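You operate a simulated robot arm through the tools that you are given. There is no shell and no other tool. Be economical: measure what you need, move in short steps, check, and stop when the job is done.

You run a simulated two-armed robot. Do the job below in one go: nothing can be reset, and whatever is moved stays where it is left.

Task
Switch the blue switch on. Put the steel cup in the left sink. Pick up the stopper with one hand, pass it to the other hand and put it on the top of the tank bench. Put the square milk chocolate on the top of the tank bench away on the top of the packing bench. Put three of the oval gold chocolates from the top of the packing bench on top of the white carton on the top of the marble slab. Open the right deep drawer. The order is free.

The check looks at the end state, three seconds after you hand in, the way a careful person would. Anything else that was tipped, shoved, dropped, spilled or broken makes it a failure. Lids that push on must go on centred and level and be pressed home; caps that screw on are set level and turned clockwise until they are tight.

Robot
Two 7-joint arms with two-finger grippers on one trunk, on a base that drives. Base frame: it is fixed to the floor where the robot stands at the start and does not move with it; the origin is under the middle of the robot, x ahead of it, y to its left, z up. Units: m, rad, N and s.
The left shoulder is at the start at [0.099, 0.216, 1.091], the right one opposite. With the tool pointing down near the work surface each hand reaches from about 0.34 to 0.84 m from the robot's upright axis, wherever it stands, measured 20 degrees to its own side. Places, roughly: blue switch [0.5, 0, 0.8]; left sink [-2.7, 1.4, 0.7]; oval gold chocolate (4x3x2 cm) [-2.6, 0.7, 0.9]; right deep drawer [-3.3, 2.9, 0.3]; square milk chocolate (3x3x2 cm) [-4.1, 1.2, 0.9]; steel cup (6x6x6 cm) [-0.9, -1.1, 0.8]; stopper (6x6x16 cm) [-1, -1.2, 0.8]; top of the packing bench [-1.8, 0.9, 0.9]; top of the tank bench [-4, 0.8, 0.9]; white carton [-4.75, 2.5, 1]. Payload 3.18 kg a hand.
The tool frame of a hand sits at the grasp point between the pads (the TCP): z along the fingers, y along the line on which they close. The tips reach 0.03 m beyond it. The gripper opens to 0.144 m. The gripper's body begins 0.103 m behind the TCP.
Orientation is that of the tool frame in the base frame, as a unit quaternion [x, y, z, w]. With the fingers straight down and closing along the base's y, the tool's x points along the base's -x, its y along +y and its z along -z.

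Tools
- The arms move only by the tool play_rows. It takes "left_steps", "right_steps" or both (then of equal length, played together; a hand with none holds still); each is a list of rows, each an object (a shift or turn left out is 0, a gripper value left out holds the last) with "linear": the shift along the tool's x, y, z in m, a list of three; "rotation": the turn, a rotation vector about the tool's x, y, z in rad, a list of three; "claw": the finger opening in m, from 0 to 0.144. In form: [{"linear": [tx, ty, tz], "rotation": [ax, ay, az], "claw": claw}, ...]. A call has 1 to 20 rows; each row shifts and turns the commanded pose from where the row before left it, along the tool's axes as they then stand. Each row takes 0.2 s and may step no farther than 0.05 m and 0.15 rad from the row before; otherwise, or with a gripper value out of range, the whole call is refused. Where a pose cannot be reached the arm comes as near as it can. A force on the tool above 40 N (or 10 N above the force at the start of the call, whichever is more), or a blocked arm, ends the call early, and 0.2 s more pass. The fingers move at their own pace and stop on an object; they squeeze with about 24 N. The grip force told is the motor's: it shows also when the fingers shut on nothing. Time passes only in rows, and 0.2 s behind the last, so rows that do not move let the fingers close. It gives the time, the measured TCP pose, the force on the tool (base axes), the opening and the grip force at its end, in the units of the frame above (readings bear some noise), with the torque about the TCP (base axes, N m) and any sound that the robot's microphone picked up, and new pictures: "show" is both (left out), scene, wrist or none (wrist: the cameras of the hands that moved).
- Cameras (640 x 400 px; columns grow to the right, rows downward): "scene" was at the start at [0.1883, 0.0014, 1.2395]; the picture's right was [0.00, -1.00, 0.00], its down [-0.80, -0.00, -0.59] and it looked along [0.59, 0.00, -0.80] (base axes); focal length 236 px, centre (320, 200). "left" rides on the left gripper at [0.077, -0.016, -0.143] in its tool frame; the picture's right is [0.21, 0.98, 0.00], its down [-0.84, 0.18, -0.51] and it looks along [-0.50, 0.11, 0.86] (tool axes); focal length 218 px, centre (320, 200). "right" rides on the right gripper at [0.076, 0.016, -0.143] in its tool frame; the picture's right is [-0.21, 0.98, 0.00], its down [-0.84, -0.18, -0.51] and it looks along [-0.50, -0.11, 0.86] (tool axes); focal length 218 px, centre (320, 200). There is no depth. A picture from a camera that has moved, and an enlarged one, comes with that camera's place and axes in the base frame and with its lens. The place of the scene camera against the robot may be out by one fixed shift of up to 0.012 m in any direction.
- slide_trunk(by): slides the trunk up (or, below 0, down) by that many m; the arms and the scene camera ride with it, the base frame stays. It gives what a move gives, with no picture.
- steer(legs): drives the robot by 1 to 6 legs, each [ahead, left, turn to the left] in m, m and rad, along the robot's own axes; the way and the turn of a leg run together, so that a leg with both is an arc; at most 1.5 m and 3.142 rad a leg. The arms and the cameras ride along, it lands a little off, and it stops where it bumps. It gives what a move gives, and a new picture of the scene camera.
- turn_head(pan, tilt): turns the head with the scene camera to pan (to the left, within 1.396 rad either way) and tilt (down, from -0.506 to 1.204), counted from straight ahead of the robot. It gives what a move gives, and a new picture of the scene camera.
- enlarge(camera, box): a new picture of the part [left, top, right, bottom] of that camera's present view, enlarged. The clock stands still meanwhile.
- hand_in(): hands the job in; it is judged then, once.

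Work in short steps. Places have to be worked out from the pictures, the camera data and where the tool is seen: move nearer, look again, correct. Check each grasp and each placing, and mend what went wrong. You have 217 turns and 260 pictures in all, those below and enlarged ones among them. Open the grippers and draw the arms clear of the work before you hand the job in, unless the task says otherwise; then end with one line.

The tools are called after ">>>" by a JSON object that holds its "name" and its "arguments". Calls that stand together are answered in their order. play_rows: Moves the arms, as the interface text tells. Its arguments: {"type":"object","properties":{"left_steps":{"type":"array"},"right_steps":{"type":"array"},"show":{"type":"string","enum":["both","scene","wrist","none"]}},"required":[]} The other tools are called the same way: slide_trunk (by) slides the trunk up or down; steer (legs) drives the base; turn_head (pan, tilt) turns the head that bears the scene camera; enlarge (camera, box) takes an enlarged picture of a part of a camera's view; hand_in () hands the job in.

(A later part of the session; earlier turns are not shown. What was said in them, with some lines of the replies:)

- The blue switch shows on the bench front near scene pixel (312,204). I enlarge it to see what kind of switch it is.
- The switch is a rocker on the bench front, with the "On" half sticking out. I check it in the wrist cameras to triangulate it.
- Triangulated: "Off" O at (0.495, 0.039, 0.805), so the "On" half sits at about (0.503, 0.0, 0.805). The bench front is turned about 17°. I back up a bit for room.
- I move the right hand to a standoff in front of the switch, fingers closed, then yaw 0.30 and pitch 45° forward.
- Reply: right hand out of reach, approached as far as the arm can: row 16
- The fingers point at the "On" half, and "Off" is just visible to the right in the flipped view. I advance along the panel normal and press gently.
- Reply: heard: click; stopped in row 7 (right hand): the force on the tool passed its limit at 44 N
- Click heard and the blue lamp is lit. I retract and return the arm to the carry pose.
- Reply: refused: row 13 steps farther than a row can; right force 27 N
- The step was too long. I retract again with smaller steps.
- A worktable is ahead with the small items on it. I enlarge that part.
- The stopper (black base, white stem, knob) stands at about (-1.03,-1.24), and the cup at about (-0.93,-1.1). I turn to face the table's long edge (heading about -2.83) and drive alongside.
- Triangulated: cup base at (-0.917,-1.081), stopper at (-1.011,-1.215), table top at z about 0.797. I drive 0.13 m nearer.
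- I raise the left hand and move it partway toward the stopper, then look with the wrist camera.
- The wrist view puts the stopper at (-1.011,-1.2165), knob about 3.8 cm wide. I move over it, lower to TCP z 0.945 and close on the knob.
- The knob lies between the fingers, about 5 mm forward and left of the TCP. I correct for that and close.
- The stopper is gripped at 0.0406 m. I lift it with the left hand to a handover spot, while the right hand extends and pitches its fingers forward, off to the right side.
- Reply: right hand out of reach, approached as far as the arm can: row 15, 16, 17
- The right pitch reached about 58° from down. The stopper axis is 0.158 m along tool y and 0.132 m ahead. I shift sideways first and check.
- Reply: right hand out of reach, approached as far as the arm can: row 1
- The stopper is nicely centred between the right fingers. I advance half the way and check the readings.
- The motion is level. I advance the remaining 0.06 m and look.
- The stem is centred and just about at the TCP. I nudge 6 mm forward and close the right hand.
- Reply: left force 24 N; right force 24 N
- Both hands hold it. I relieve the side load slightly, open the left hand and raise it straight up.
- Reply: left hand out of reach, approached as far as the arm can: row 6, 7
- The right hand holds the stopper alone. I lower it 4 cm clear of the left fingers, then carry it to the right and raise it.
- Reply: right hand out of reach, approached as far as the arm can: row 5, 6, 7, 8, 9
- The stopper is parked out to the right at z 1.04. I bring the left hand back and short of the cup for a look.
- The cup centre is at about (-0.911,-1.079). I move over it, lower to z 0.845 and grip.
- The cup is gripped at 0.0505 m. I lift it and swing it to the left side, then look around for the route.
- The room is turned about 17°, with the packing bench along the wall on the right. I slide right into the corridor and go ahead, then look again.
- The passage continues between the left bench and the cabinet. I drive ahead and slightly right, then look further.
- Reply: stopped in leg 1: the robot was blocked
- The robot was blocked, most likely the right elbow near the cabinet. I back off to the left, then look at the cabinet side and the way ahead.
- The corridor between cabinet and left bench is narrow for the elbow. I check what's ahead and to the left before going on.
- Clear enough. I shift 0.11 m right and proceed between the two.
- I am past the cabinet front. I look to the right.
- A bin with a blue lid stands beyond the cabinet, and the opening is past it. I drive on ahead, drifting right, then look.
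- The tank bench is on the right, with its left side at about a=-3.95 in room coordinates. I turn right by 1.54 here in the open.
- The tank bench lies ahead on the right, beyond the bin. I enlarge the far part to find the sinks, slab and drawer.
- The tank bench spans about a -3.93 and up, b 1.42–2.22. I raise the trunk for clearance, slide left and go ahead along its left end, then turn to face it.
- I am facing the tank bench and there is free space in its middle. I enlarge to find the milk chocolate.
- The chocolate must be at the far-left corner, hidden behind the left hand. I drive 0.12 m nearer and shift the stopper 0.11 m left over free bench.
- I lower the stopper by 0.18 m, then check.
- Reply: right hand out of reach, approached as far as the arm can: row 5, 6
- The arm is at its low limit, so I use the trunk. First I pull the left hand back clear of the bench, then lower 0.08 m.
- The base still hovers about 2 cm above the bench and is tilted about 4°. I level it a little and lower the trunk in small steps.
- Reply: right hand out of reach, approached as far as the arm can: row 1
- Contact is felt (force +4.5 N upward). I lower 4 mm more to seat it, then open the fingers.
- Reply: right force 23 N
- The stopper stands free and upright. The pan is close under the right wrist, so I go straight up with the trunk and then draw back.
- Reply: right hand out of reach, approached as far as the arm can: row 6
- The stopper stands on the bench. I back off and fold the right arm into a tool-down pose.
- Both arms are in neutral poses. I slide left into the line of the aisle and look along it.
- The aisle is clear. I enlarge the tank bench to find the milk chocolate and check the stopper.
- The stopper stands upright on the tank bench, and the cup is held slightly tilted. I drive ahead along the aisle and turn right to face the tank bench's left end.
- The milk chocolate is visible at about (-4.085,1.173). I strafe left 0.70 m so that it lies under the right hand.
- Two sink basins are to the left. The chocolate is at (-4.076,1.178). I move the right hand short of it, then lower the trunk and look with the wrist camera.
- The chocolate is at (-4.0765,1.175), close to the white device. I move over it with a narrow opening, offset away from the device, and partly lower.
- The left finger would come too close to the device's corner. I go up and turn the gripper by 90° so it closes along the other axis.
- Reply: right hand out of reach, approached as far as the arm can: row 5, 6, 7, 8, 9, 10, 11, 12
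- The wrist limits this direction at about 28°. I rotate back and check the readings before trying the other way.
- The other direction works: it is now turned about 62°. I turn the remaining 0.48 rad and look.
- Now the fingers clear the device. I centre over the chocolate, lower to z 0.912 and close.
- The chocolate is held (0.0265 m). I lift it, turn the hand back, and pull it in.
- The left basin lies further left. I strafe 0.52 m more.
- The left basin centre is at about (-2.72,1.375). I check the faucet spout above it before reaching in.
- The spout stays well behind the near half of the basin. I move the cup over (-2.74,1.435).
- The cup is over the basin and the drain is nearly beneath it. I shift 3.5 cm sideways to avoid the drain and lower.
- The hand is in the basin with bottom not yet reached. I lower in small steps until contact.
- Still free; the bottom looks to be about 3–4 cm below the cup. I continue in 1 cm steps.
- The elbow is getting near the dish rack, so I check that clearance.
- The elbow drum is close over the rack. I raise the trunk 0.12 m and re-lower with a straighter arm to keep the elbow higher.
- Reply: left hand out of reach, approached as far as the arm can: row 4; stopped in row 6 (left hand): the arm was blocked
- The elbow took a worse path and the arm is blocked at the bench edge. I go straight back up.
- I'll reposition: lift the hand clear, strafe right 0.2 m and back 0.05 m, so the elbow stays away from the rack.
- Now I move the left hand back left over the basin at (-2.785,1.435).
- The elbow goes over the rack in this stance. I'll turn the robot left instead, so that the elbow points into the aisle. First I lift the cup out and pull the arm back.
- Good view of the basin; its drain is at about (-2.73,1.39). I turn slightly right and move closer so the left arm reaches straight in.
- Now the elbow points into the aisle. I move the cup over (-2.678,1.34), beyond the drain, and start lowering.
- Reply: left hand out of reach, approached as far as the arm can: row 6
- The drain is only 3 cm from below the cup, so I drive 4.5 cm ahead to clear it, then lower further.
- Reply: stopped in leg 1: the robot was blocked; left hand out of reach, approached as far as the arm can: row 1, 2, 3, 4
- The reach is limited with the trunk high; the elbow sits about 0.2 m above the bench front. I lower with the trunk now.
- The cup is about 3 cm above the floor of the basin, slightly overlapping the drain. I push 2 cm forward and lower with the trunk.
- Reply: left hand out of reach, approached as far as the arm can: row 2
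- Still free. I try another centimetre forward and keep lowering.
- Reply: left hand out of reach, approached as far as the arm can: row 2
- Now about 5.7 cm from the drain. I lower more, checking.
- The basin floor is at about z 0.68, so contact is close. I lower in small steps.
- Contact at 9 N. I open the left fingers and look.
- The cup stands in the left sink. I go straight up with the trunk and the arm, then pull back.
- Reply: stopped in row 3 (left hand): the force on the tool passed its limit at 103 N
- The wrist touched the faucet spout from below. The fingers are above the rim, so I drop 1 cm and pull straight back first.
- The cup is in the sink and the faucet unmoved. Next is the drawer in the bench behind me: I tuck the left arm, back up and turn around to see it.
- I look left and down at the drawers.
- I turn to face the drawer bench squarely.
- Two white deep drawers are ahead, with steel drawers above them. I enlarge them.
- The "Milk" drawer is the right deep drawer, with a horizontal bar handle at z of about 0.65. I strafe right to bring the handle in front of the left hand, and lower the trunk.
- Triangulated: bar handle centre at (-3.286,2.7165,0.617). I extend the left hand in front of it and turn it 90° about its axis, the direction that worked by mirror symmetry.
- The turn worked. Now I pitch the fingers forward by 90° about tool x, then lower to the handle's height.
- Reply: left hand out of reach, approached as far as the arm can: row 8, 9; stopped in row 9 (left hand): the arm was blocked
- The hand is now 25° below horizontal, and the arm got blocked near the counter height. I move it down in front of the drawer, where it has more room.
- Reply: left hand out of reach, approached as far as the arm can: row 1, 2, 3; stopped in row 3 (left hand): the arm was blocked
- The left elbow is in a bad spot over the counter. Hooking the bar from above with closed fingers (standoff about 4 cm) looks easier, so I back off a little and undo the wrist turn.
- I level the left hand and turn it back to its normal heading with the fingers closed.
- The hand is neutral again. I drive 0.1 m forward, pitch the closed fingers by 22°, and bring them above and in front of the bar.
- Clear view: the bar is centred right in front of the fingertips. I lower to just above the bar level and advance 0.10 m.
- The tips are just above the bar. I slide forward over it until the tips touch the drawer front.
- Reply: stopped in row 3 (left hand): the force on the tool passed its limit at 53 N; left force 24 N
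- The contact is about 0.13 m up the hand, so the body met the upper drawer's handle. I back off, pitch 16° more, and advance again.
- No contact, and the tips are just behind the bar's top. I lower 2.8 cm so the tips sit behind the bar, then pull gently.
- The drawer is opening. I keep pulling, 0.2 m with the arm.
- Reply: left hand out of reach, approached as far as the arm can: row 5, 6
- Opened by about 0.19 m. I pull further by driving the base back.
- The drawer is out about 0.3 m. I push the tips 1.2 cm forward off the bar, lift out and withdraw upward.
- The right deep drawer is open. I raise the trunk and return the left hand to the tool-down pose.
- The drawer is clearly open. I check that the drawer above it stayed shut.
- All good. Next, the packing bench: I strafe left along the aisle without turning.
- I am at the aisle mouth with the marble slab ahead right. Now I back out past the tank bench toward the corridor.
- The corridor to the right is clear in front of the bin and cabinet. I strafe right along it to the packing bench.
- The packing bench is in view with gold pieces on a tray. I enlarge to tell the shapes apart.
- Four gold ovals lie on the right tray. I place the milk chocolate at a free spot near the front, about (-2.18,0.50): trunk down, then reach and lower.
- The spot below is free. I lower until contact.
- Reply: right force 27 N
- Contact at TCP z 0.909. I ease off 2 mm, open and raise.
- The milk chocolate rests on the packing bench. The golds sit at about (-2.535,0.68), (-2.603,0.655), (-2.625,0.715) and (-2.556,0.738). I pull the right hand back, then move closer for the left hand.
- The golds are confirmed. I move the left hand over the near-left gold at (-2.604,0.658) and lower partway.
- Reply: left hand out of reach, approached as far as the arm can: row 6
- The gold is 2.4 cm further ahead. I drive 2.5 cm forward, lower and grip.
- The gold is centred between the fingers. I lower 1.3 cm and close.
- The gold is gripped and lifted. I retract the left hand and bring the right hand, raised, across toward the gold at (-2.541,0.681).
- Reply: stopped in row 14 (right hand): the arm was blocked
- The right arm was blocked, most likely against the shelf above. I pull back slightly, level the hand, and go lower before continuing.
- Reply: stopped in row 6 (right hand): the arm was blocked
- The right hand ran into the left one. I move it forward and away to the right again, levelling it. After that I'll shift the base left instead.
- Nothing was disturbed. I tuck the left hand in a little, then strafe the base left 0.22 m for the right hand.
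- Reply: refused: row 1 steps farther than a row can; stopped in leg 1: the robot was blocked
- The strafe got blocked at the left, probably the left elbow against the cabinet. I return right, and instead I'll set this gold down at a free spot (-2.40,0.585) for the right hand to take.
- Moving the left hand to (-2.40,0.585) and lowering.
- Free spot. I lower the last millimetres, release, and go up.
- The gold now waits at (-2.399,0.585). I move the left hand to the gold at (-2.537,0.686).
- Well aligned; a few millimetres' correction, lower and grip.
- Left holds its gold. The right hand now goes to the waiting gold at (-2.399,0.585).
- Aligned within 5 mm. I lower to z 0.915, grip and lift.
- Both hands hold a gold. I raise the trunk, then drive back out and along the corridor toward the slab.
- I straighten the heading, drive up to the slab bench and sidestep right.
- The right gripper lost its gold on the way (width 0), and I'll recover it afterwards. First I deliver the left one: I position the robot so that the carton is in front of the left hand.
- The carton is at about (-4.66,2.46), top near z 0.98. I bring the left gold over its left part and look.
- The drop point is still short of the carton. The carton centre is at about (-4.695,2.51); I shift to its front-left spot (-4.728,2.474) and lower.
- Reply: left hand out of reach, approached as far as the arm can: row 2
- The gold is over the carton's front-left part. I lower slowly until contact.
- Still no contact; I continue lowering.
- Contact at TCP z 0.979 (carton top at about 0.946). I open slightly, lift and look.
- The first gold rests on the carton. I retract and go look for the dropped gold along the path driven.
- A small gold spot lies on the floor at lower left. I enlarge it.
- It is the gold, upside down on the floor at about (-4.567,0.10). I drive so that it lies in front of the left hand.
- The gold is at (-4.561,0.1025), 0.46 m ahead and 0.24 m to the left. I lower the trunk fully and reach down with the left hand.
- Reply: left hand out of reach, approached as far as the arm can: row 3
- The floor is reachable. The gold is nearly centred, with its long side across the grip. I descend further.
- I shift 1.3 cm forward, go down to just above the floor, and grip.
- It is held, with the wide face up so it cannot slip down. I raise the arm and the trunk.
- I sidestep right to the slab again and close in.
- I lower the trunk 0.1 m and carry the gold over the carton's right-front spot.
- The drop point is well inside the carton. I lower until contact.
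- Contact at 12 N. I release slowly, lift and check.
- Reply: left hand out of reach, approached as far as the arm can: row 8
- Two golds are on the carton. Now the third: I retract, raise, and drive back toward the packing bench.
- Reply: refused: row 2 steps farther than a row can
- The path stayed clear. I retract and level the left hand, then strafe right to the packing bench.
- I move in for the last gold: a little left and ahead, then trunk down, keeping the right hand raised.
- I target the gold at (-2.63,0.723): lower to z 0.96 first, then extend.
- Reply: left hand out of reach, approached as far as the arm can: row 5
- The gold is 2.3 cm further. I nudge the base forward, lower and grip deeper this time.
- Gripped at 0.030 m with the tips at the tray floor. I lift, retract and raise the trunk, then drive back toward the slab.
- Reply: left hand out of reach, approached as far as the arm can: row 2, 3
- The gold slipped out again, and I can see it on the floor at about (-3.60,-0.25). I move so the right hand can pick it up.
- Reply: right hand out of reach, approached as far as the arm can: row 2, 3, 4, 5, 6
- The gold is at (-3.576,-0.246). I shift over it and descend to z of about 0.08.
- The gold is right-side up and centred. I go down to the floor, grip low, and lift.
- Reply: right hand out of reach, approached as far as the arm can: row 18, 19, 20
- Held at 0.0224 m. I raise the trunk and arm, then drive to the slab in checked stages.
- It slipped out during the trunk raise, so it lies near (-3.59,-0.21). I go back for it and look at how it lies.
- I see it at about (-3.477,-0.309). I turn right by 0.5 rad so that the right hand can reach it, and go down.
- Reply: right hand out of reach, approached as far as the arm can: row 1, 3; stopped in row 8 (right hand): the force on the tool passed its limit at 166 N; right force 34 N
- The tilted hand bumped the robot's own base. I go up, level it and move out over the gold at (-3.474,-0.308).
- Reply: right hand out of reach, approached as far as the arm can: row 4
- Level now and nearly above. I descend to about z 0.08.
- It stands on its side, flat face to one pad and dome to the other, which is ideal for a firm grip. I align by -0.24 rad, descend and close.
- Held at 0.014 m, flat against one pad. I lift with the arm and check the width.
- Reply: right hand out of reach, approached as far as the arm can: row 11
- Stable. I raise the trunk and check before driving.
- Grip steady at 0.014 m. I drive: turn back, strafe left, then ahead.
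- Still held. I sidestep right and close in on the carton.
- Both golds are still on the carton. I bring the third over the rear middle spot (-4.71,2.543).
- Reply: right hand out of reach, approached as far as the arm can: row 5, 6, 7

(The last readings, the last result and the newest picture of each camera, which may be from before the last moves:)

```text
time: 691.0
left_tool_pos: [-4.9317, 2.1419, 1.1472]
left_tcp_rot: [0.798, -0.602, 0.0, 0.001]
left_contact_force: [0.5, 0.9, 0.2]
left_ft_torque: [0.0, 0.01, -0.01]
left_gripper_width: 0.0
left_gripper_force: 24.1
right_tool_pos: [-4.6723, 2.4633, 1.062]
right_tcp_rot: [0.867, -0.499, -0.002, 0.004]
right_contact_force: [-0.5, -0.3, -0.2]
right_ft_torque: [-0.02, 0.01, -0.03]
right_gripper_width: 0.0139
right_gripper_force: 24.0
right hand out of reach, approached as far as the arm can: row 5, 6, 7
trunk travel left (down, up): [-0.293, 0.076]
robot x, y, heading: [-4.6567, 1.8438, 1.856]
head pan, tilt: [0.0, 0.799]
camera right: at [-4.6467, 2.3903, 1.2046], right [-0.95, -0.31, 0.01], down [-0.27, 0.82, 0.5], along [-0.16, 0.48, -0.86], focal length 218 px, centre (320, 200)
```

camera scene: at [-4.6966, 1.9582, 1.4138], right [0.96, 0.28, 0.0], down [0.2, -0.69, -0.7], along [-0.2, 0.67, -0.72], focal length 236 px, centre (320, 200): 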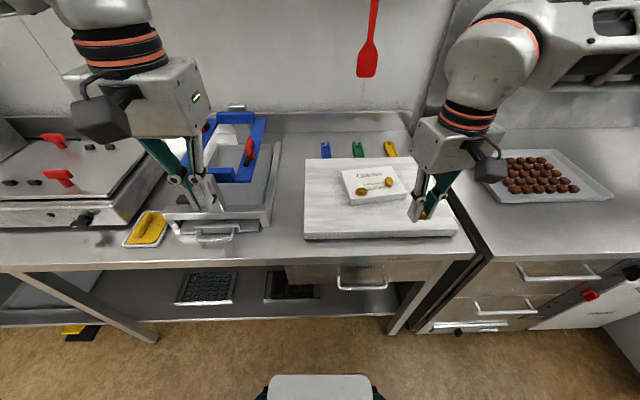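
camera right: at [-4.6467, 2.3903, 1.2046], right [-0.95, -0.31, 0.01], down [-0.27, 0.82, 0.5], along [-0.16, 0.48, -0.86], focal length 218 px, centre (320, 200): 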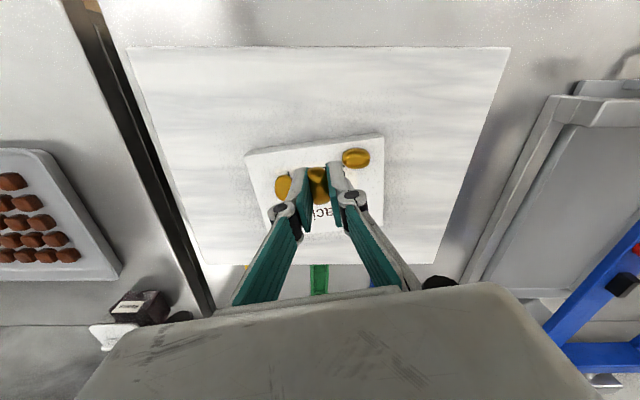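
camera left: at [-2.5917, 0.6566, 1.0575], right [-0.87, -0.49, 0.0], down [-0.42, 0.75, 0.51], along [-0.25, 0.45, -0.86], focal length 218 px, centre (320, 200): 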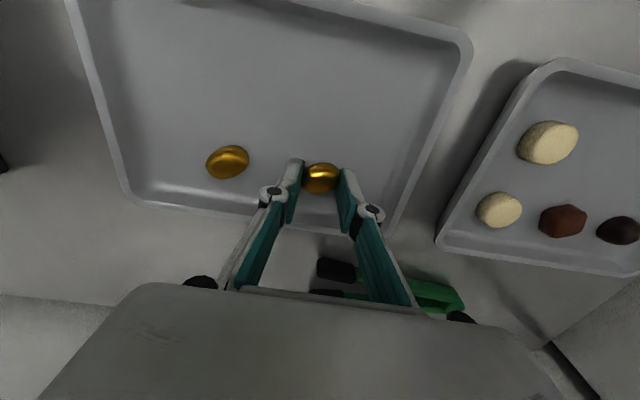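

The arm is at its reach limit. A lower trunk with a relatively higher hand reaches further, so I trade heights and then extend.

>>> {"name": "play_rows", "arguments": {"right_steps": [{"linear": [0.01, 0, -0.04]}, {"linear": [0.01, 0, -0.04]}, {}], "show": "none"}}

>>> {"name": "slide_trunk", "arguments": {"by": -0.09}}

>>> {"name": "play_rows", "arguments": {"right_steps": [{"linear": [-0.025, 0, 0]}, {"linear": [-0.025, 0, 0]}, {"linear": [-0.025, 0, 0]}, {"linear": [-0.02, 0, 0]}, {}], "show": "none"}}

```text
time: 691.8
left_tool_pos: [-4.9324, 2.1422, 1.1492]
left_tcp_rot: [0.798, -0.603, 0.0, 0.001]
left_contact_force: [-0.2, 0.1, 0.1]
left_ft_torque: [0.01, 0.0, 0.0]
left_gripper_width: 0.0
left_gripper_force: 24.4
right_tool_pos: [-4.6721, 2.4637, 1.0607]
right_tcp_rot: [0.867, -0.499, -0.001, 0.004]
right_contact_force: [-0.2, 0.1, -0.1]
right_ft_torque: [0.0, 0.03, 0.0]
right_gripper_width: 0.0141
right_gripper_force: 23.8
right hand out of reach, approached as far as the arm can: row 1, 2
trunk travel left (down, up): [-0.293, 0.076]
robot x, y, heading: [-4.6596, 1.8435, 1.857]
head pan, tilt: [0.0, 0.799]
```

```text
time: 693.1
left_tool_pos: [-4.9316, 2.1409, 1.0591]
left_tcp_rot: [0.797, -0.604, -0.001, 0.0]
left_contact_force: [-0.9, 0.3, -0.7]
left_ft_torque: [-0.01, 0.02, -0.01]
left_gripper_width: 0.0
left_gripper_force: 23.6
right_tool_pos: [-4.6699, 2.4634, 0.978]
right_tcp_rot: [0.867, -0.498, -0.004, 0.001]
right_contact_force: [2.2, 8.4, 26.3]
right_ft_torque: [0.43, -0.17, 0.02]
right_gripper_width: 0.0136
right_gripper_force: 24.1
trunk travel left (down, up): [-0.203, 0.166]
robot x, y, heading: [-4.6574, 1.8426, 1.856]
head pan, tilt: [0.0, 0.799]
```

```text
time: 693.7
left_tool_pos: [-4.9303, 2.14, 1.0593]
left_tcp_rot: [0.798, -0.603, -0.001, 0.001]
left_contact_force: [0.1, 0.6, -0.1]
left_ft_torque: [-0.01, 0.03, 0.0]
left_gripper_width: 0.0
left_gripper_force: 23.9
right_tool_pos: [-4.6886, 2.4903, 0.9785]
right_tcp_rot: [0.866, -0.499, -0.005, 0.005]
right_contact_force: [-0.1, -7.8, 22.3]
right_ft_torque: [-0.13, -0.12, -0.12]
right_gripper_width: 0.0133
right_gripper_force: 23.7
right hand out of reach, approached as far as the arm can: row 2, 3
trunk travel left (down, up): [-0.203, 0.166]
robot x, y, heading: [-4.6568, 1.8386, 1.858]
head pan, tilt: [0.0, 0.799]
stopped in row 3 (right hand): the force on the tool passed its limit at 42 N (the readings are from after the stop); the commanded pose is now the measured one
```

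The hand came down onto the carton instead of rising first. I stop and look.

>>> {"name": "enlarge", "arguments": {"camera": "right", "box": [160, 80, 480, 280]}}

```text
2.00 times, centred on (320, 180) of right
camera zoom: at [-4.663, 2.4158, 1.1208], right [-0.95, -0.31, 0.01], down [-0.26, 0.82, 0.51], along [-0.17, 0.48, -0.86], focal length 436 px, centre (320, 240)
```

zoom: 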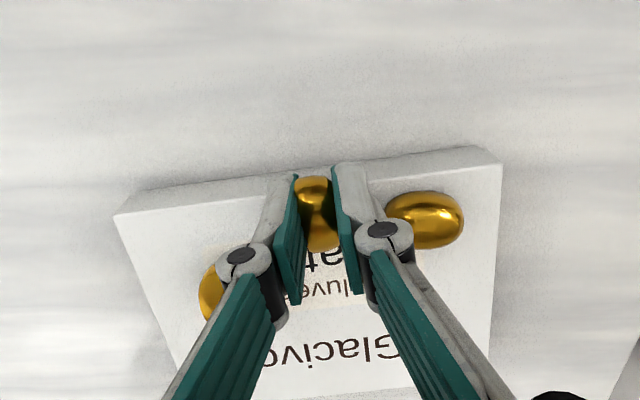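

The gold is between the other two, too near the front edge to open safely. I lift 3 cm with the trunk and drive the base 5 cm forward.

>>> {"name": "slide_trunk", "arguments": {"by": 0.03}}

>>> {"name": "steer", "arguments": {"legs": [[0.05, 0, 0]]}}

>>> {"name": "enlarge", "arguments": {"camera": "right", "box": [160, 80, 480, 280]}}

```text
time: 694.4
left_tool_pos: [-4.932, 2.1427, 1.0875]
left_tcp_rot: [0.798, -0.603, 0.002, 0.002]
left_contact_force: [-0.9, 0.7, -0.2]
left_ft_torque: [-0.07, -0.02, 0.0]
left_gripper_width: 0.0
left_gripper_force: 23.8
right_tool_pos: [-4.688, 2.4898, 1.0335]
right_tcp_rot: [0.866, -0.5, -0.021, -0.015]
right_contact_force: [-0.2, 0.9, -0.3]
right_ft_torque: [-0.05, 0.01, -0.02]
right_gripper_width: 0.0136
right_gripper_force: 24.1
trunk travel left (down, up): [-0.233, 0.136]
robot x, y, heading: [-4.6598, 1.8394, 1.865]
head pan, tilt: [0.0, 0.799]
```

```text
time: 695.4
left_tool_pos: [-4.947, 2.1889, 1.0879]
left_tcp_rot: [0.799, -0.602, 0.001, 0.002]
left_contact_force: [-0.1, 0.2, 0.2]
left_ft_torque: [-0.06, -0.05, 0.0]
left_gripper_width: 0.0003
left_gripper_force: 24.0
right_tool_pos: [-4.701, 2.5351, 1.0358]
right_tcp_rot: [0.866, -0.499, -0.023, -0.015]
right_contact_force: [-0.1, 0.2, -0.5]
right_ft_torque: [-0.03, 0.01, -0.01]
right_gripper_width: 0.0135
right_gripper_force: 23.9
trunk travel left (down, up): [-0.233, 0.136]
robot x, y, heading: [-4.6704, 1.8851, 1.859]
head pan, tilt: [0.0, 0.799]
camera scene: at [-4.7196, 2.0357, 1.3111], right [0.96, 0.28, 0.0], down [0.2, -0.69, -0.7], along [-0.2, 0.67, -0.72], focal length 236 px, centre (320, 200)
```

scene: 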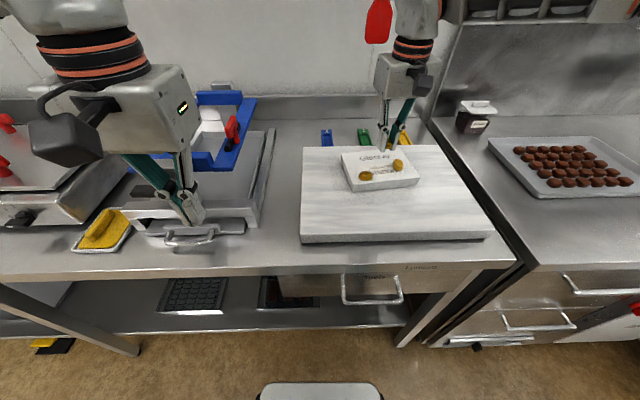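

```text
2.00 times, centred on (320, 180) of right
camera zoom: at [-4.6743, 2.454, 1.1734], right [-0.95, -0.31, 0.01], down [-0.25, 0.79, 0.55], along [-0.18, 0.52, -0.83], focal length 436 px, centre (320, 240)
```

zoom: 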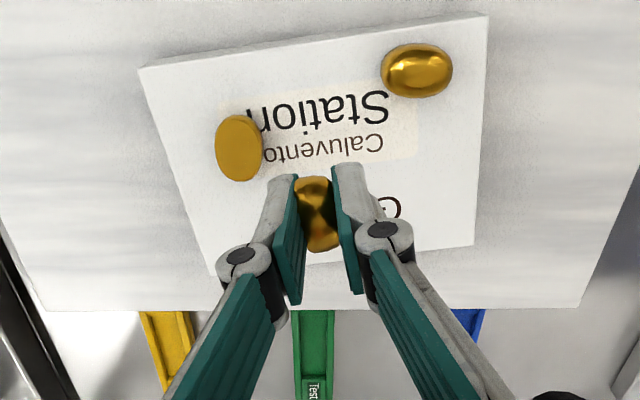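

Good: the carton and both golds are in place. I need about 3 cm more to the rear and 1 cm sideways, and I try that with the arm.

>>> {"name": "play_rows", "arguments": {"right_steps": [{"linear": [-0.015, 0.005, 0]}, {"linear": [-0.015, 0.005, 0]}, {}], "show": "none"}}

```text
time: 696.2
left_tool_pos: [-4.9457, 2.1876, 1.0892]
left_tcp_rot: [0.798, -0.602, 0.0, 0.001]
left_contact_force: [0.6, 0.0, 0.1]
left_ft_torque: [0.03, 0.02, -0.01]
left_gripper_width: 0.0001
left_gripper_force: 24.4
right_tool_pos: [-4.7008, 2.5334, 1.0369]
right_tcp_rot: [0.866, -0.499, -0.024, -0.016]
right_contact_force: [-0.2, 0.4, 0.4]
right_ft_torque: [0.01, -0.02, -0.01]
right_gripper_width: 0.0135
right_gripper_force: 24.0
right hand out of reach, approached as far as the arm can: row 1, 2
trunk travel left (down, up): [-0.233, 0.136]
robot x, y, heading: [-4.6766, 1.8873, 1.858]
head pan, tilt: [0.0, 0.799]
```

I place it here instead, with a minimal opening so the fingers clear the neighbours. Lowering.

>>> {"name": "play_rows", "arguments": {"right_steps": [{"linear": [0, 0.004, 0.025]}, {"linear": [0, 0, 0.02]}, {"linear": [0, 0, 0.005]}, {"linear": [0, 0, 0.004]}, {}], "show": "wrist"}}

```text
time: 697.4
left_tool_pos: [-4.9458, 2.1876, 1.0886]
left_tcp_rot: [0.798, -0.602, 0.0, 0.001]
left_contact_force: [0.4, 0.0, 0.0]
left_ft_torque: [-0.01, 0.03, 0.04]
left_gripper_width: 0.0004
left_gripper_force: 23.5
right_tool_pos: [-4.7057, 2.5357, 0.982]
right_tcp_rot: [0.866, -0.499, -0.023, -0.015]
right_contact_force: [1.0, -0.1, -1.1]
right_ft_torque: [-0.01, -0.02, 0.01]
right_gripper_width: 0.0136
right_gripper_force: 24.4
trunk travel left (down, up): [-0.233, 0.136]
robot x, y, heading: [-4.6724, 1.8864, 1.86]
head pan, tilt: [0.0, 0.799]
camera right: at [-4.6791, 2.4535, 1.1199], right [-0.95, -0.31, 0.01], down [-0.25, 0.79, 0.55], along [-0.18, 0.53, -0.83], focal length 218 px, centre (320, 200)
```

right: 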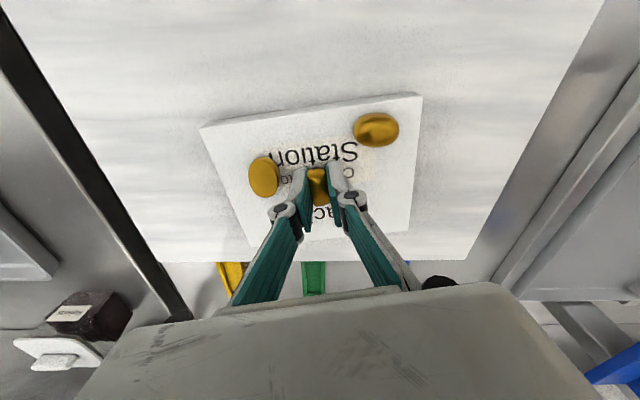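

Well placed at the carton's middle with room on both sides. I lower to contact, open slightly and rise.

>>> {"name": "play_rows", "arguments": {"right_steps": [{"linear": [0, 0, 0.003]}, {"linear": [0, 0, 0.002]}, {"claw": 0.018}, {"claw": 0.024}, {"claw": 0.032}, {}, {"linear": [0, 0, -0.02]}, {"linear": [0, 0, -0.03]}, {"linear": [0.01, 0, -0.03]}, {}], "show": "wrist"}}

```text
time: 699.6
left_tool_pos: [-4.9457, 2.1883, 1.0893]
left_tcp_rot: [0.798, -0.602, 0.0, 0.001]
left_contact_force: [0.7, -0.2, 0.0]
left_ft_torque: [-0.01, 0.0, -0.01]
left_gripper_width: 0.0
left_gripper_force: 24.6
right_tool_pos: [-4.7006, 2.5237, 1.057]
right_tcp_rot: [0.866, -0.499, -0.023, -0.015]
right_contact_force: [0.4, 0.8, -0.1]
right_ft_torque: [-0.03, -0.01, 0.01]
right_gripper_width: 0.032
right_gripper_force: 0.1
trunk travel left (down, up): [-0.233, 0.136]
robot x, y, heading: [-4.6706, 1.8899, 1.857]
head pan, tilt: [0.0, 0.799]
camera right: at [-4.6728, 2.4414, 1.1947], right [-0.95, -0.31, 0.01], down [-0.25, 0.79, 0.55], along [-0.18, 0.52, -0.83], focal length 218 px, centre (320, 200)
```

right: 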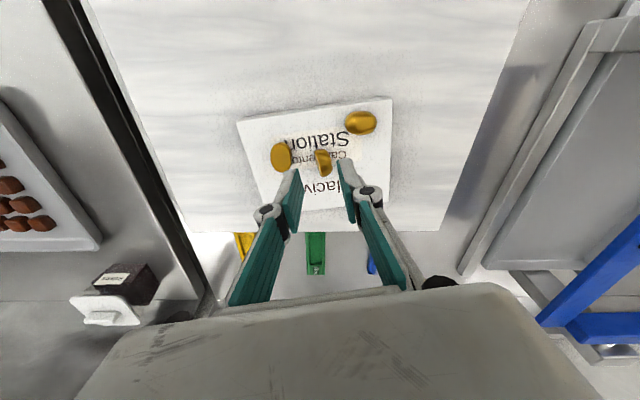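

All three golds are on the carton. I withdraw the right hand, open both grippers and back off.

>>> {"name": "play_rows", "arguments": {"right_steps": [{"linear": [0.03, 0, -0.03]}, {"linear": [0.04, 0, -0.02]}, {"linear": [0.045, 0, 0]}, {"linear": [0.045, 0, 0]}, {"linear": [0.045, 0, 0]}, {"claw": 0.08}, {}], "left_steps": [{}, {}, {}, {}, {}, {}, {}], "show": "none"}}

>>> {"name": "steer", "arguments": {"legs": [[-0.33, 0, 0]]}}

>>> {"name": "play_rows", "arguments": {"left_steps": [{"claw": 0.08}, {}, {}], "show": "none"}}

>>> {"name": "enlarge", "arguments": {"camera": "scene", "box": [260, 60, 460, 185]}}

```text
time: 701.2
left_tool_pos: [-4.9464, 2.1879, 1.0902]
left_tcp_rot: [0.798, -0.603, 0.0, 0.0]
left_contact_force: [0.5, -1.1, -0.4]
left_ft_torque: [0.02, 0.02, -0.02]
left_gripper_width: 0.0
left_gripper_force: 23.0
right_tool_pos: [-4.5924, 2.3425, 1.0947]
right_tcp_rot: [0.865, -0.5, -0.023, -0.015]
right_contact_force: [1.2, 0.0, 0.0]
right_ft_torque: [0.01, 0.02, 0.01]
right_gripper_width: 0.08
right_gripper_force: 0.1
trunk travel left (down, up): [-0.233, 0.136]
robot x, y, heading: [-4.6728, 1.8857, 1.858]
head pan, tilt: [0.0, 0.799]
```

```text
time: 703.3
left_tool_pos: [-4.8553, 1.8827, 1.0891]
left_tcp_rot: [0.796, -0.605, 0.0, 0.001]
left_contact_force: [0.0, -0.5, -0.6]
left_ft_torque: [-0.02, 0.02, 0.0]
left_gripper_width: 0.0003
left_gripper_force: 23.4
right_tool_pos: [-4.5014, 2.0371, 1.0947]
right_tcp_rot: [0.864, -0.502, -0.023, -0.015]
right_contact_force: [1.9, -0.1, 0.2]
right_ft_torque: [0.07, -0.02, 0.05]
right_gripper_width: 0.08
right_gripper_force: 0.1
trunk travel left (down, up): [-0.233, 0.136]
robot x, y, heading: [-4.5828, 1.5849, 1.851]
head pan, tilt: [0.0, 0.799]
camera scene: at [-4.6287, 1.7278, 1.3114], right [0.96, 0.28, 0.0], down [0.2, -0.69, -0.7], along [-0.19, 0.67, -0.72], focal length 236 px, centre (320, 200)
```

scene: 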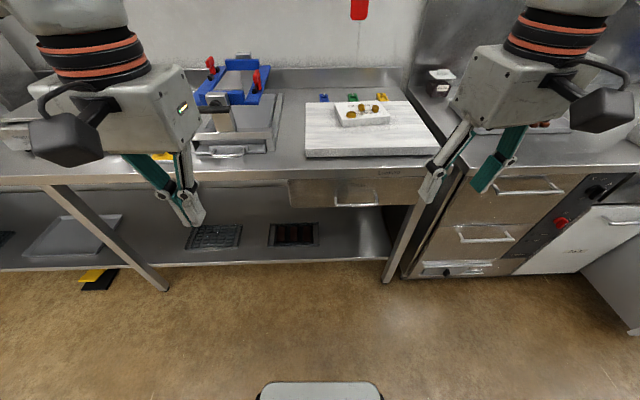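

```text
time: 704.1
left_tool_pos: [-4.8554, 1.8844, 1.0884]
left_tcp_rot: [0.796, -0.606, 0.0, 0.002]
left_contact_force: [-0.5, -0.4, -0.3]
left_ft_torque: [0.0, 0.0, -0.04]
left_gripper_width: 0.08
left_gripper_force: 0.0
right_tool_pos: [-4.5006, 2.0371, 1.0941]
right_tcp_rot: [0.864, -0.503, -0.023, -0.015]
right_contact_force: [-0.7, -0.3, -1.5]
right_ft_torque: [0.01, 0.01, 0.03]
right_gripper_width: 0.0802
right_gripper_force: 0.0
trunk travel left (down, up): [-0.233, 0.136]
robot x, y, heading: [-4.5852, 1.5771, 1.85]
head pan, tilt: [0.0, 0.799]
```

```text
3.20 times, centred on (360, 122) of scene
camera zoom: at [-4.6289, 1.7286, 1.3114], right [0.96, 0.28, 0.0], down [0.2, -0.69, -0.7], along [-0.19, 0.67, -0.72], focal length 754 px, centre (192, 448)
```

zoom: 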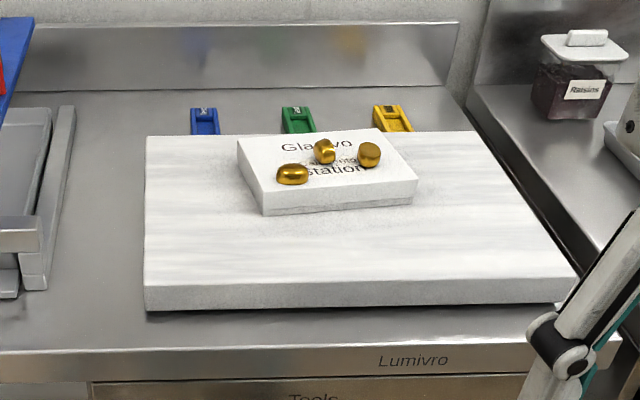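

Three golds rest on the carton, the arms are clear and the grippers are open. The stopper, cup, milk chocolate, drawer and switch were each checked when they were done, so I hand in.

>>> {"name": "hand_in", "arguments": {}}

```text
The job is handed in.
```

All six tasks are done and handed in; two gold chocolates slipped onto the floor on the way and I picked them up and put them on the carton, and the arms bumped the cabinet, a faucet spout and the carton, with no damage or shift seen.
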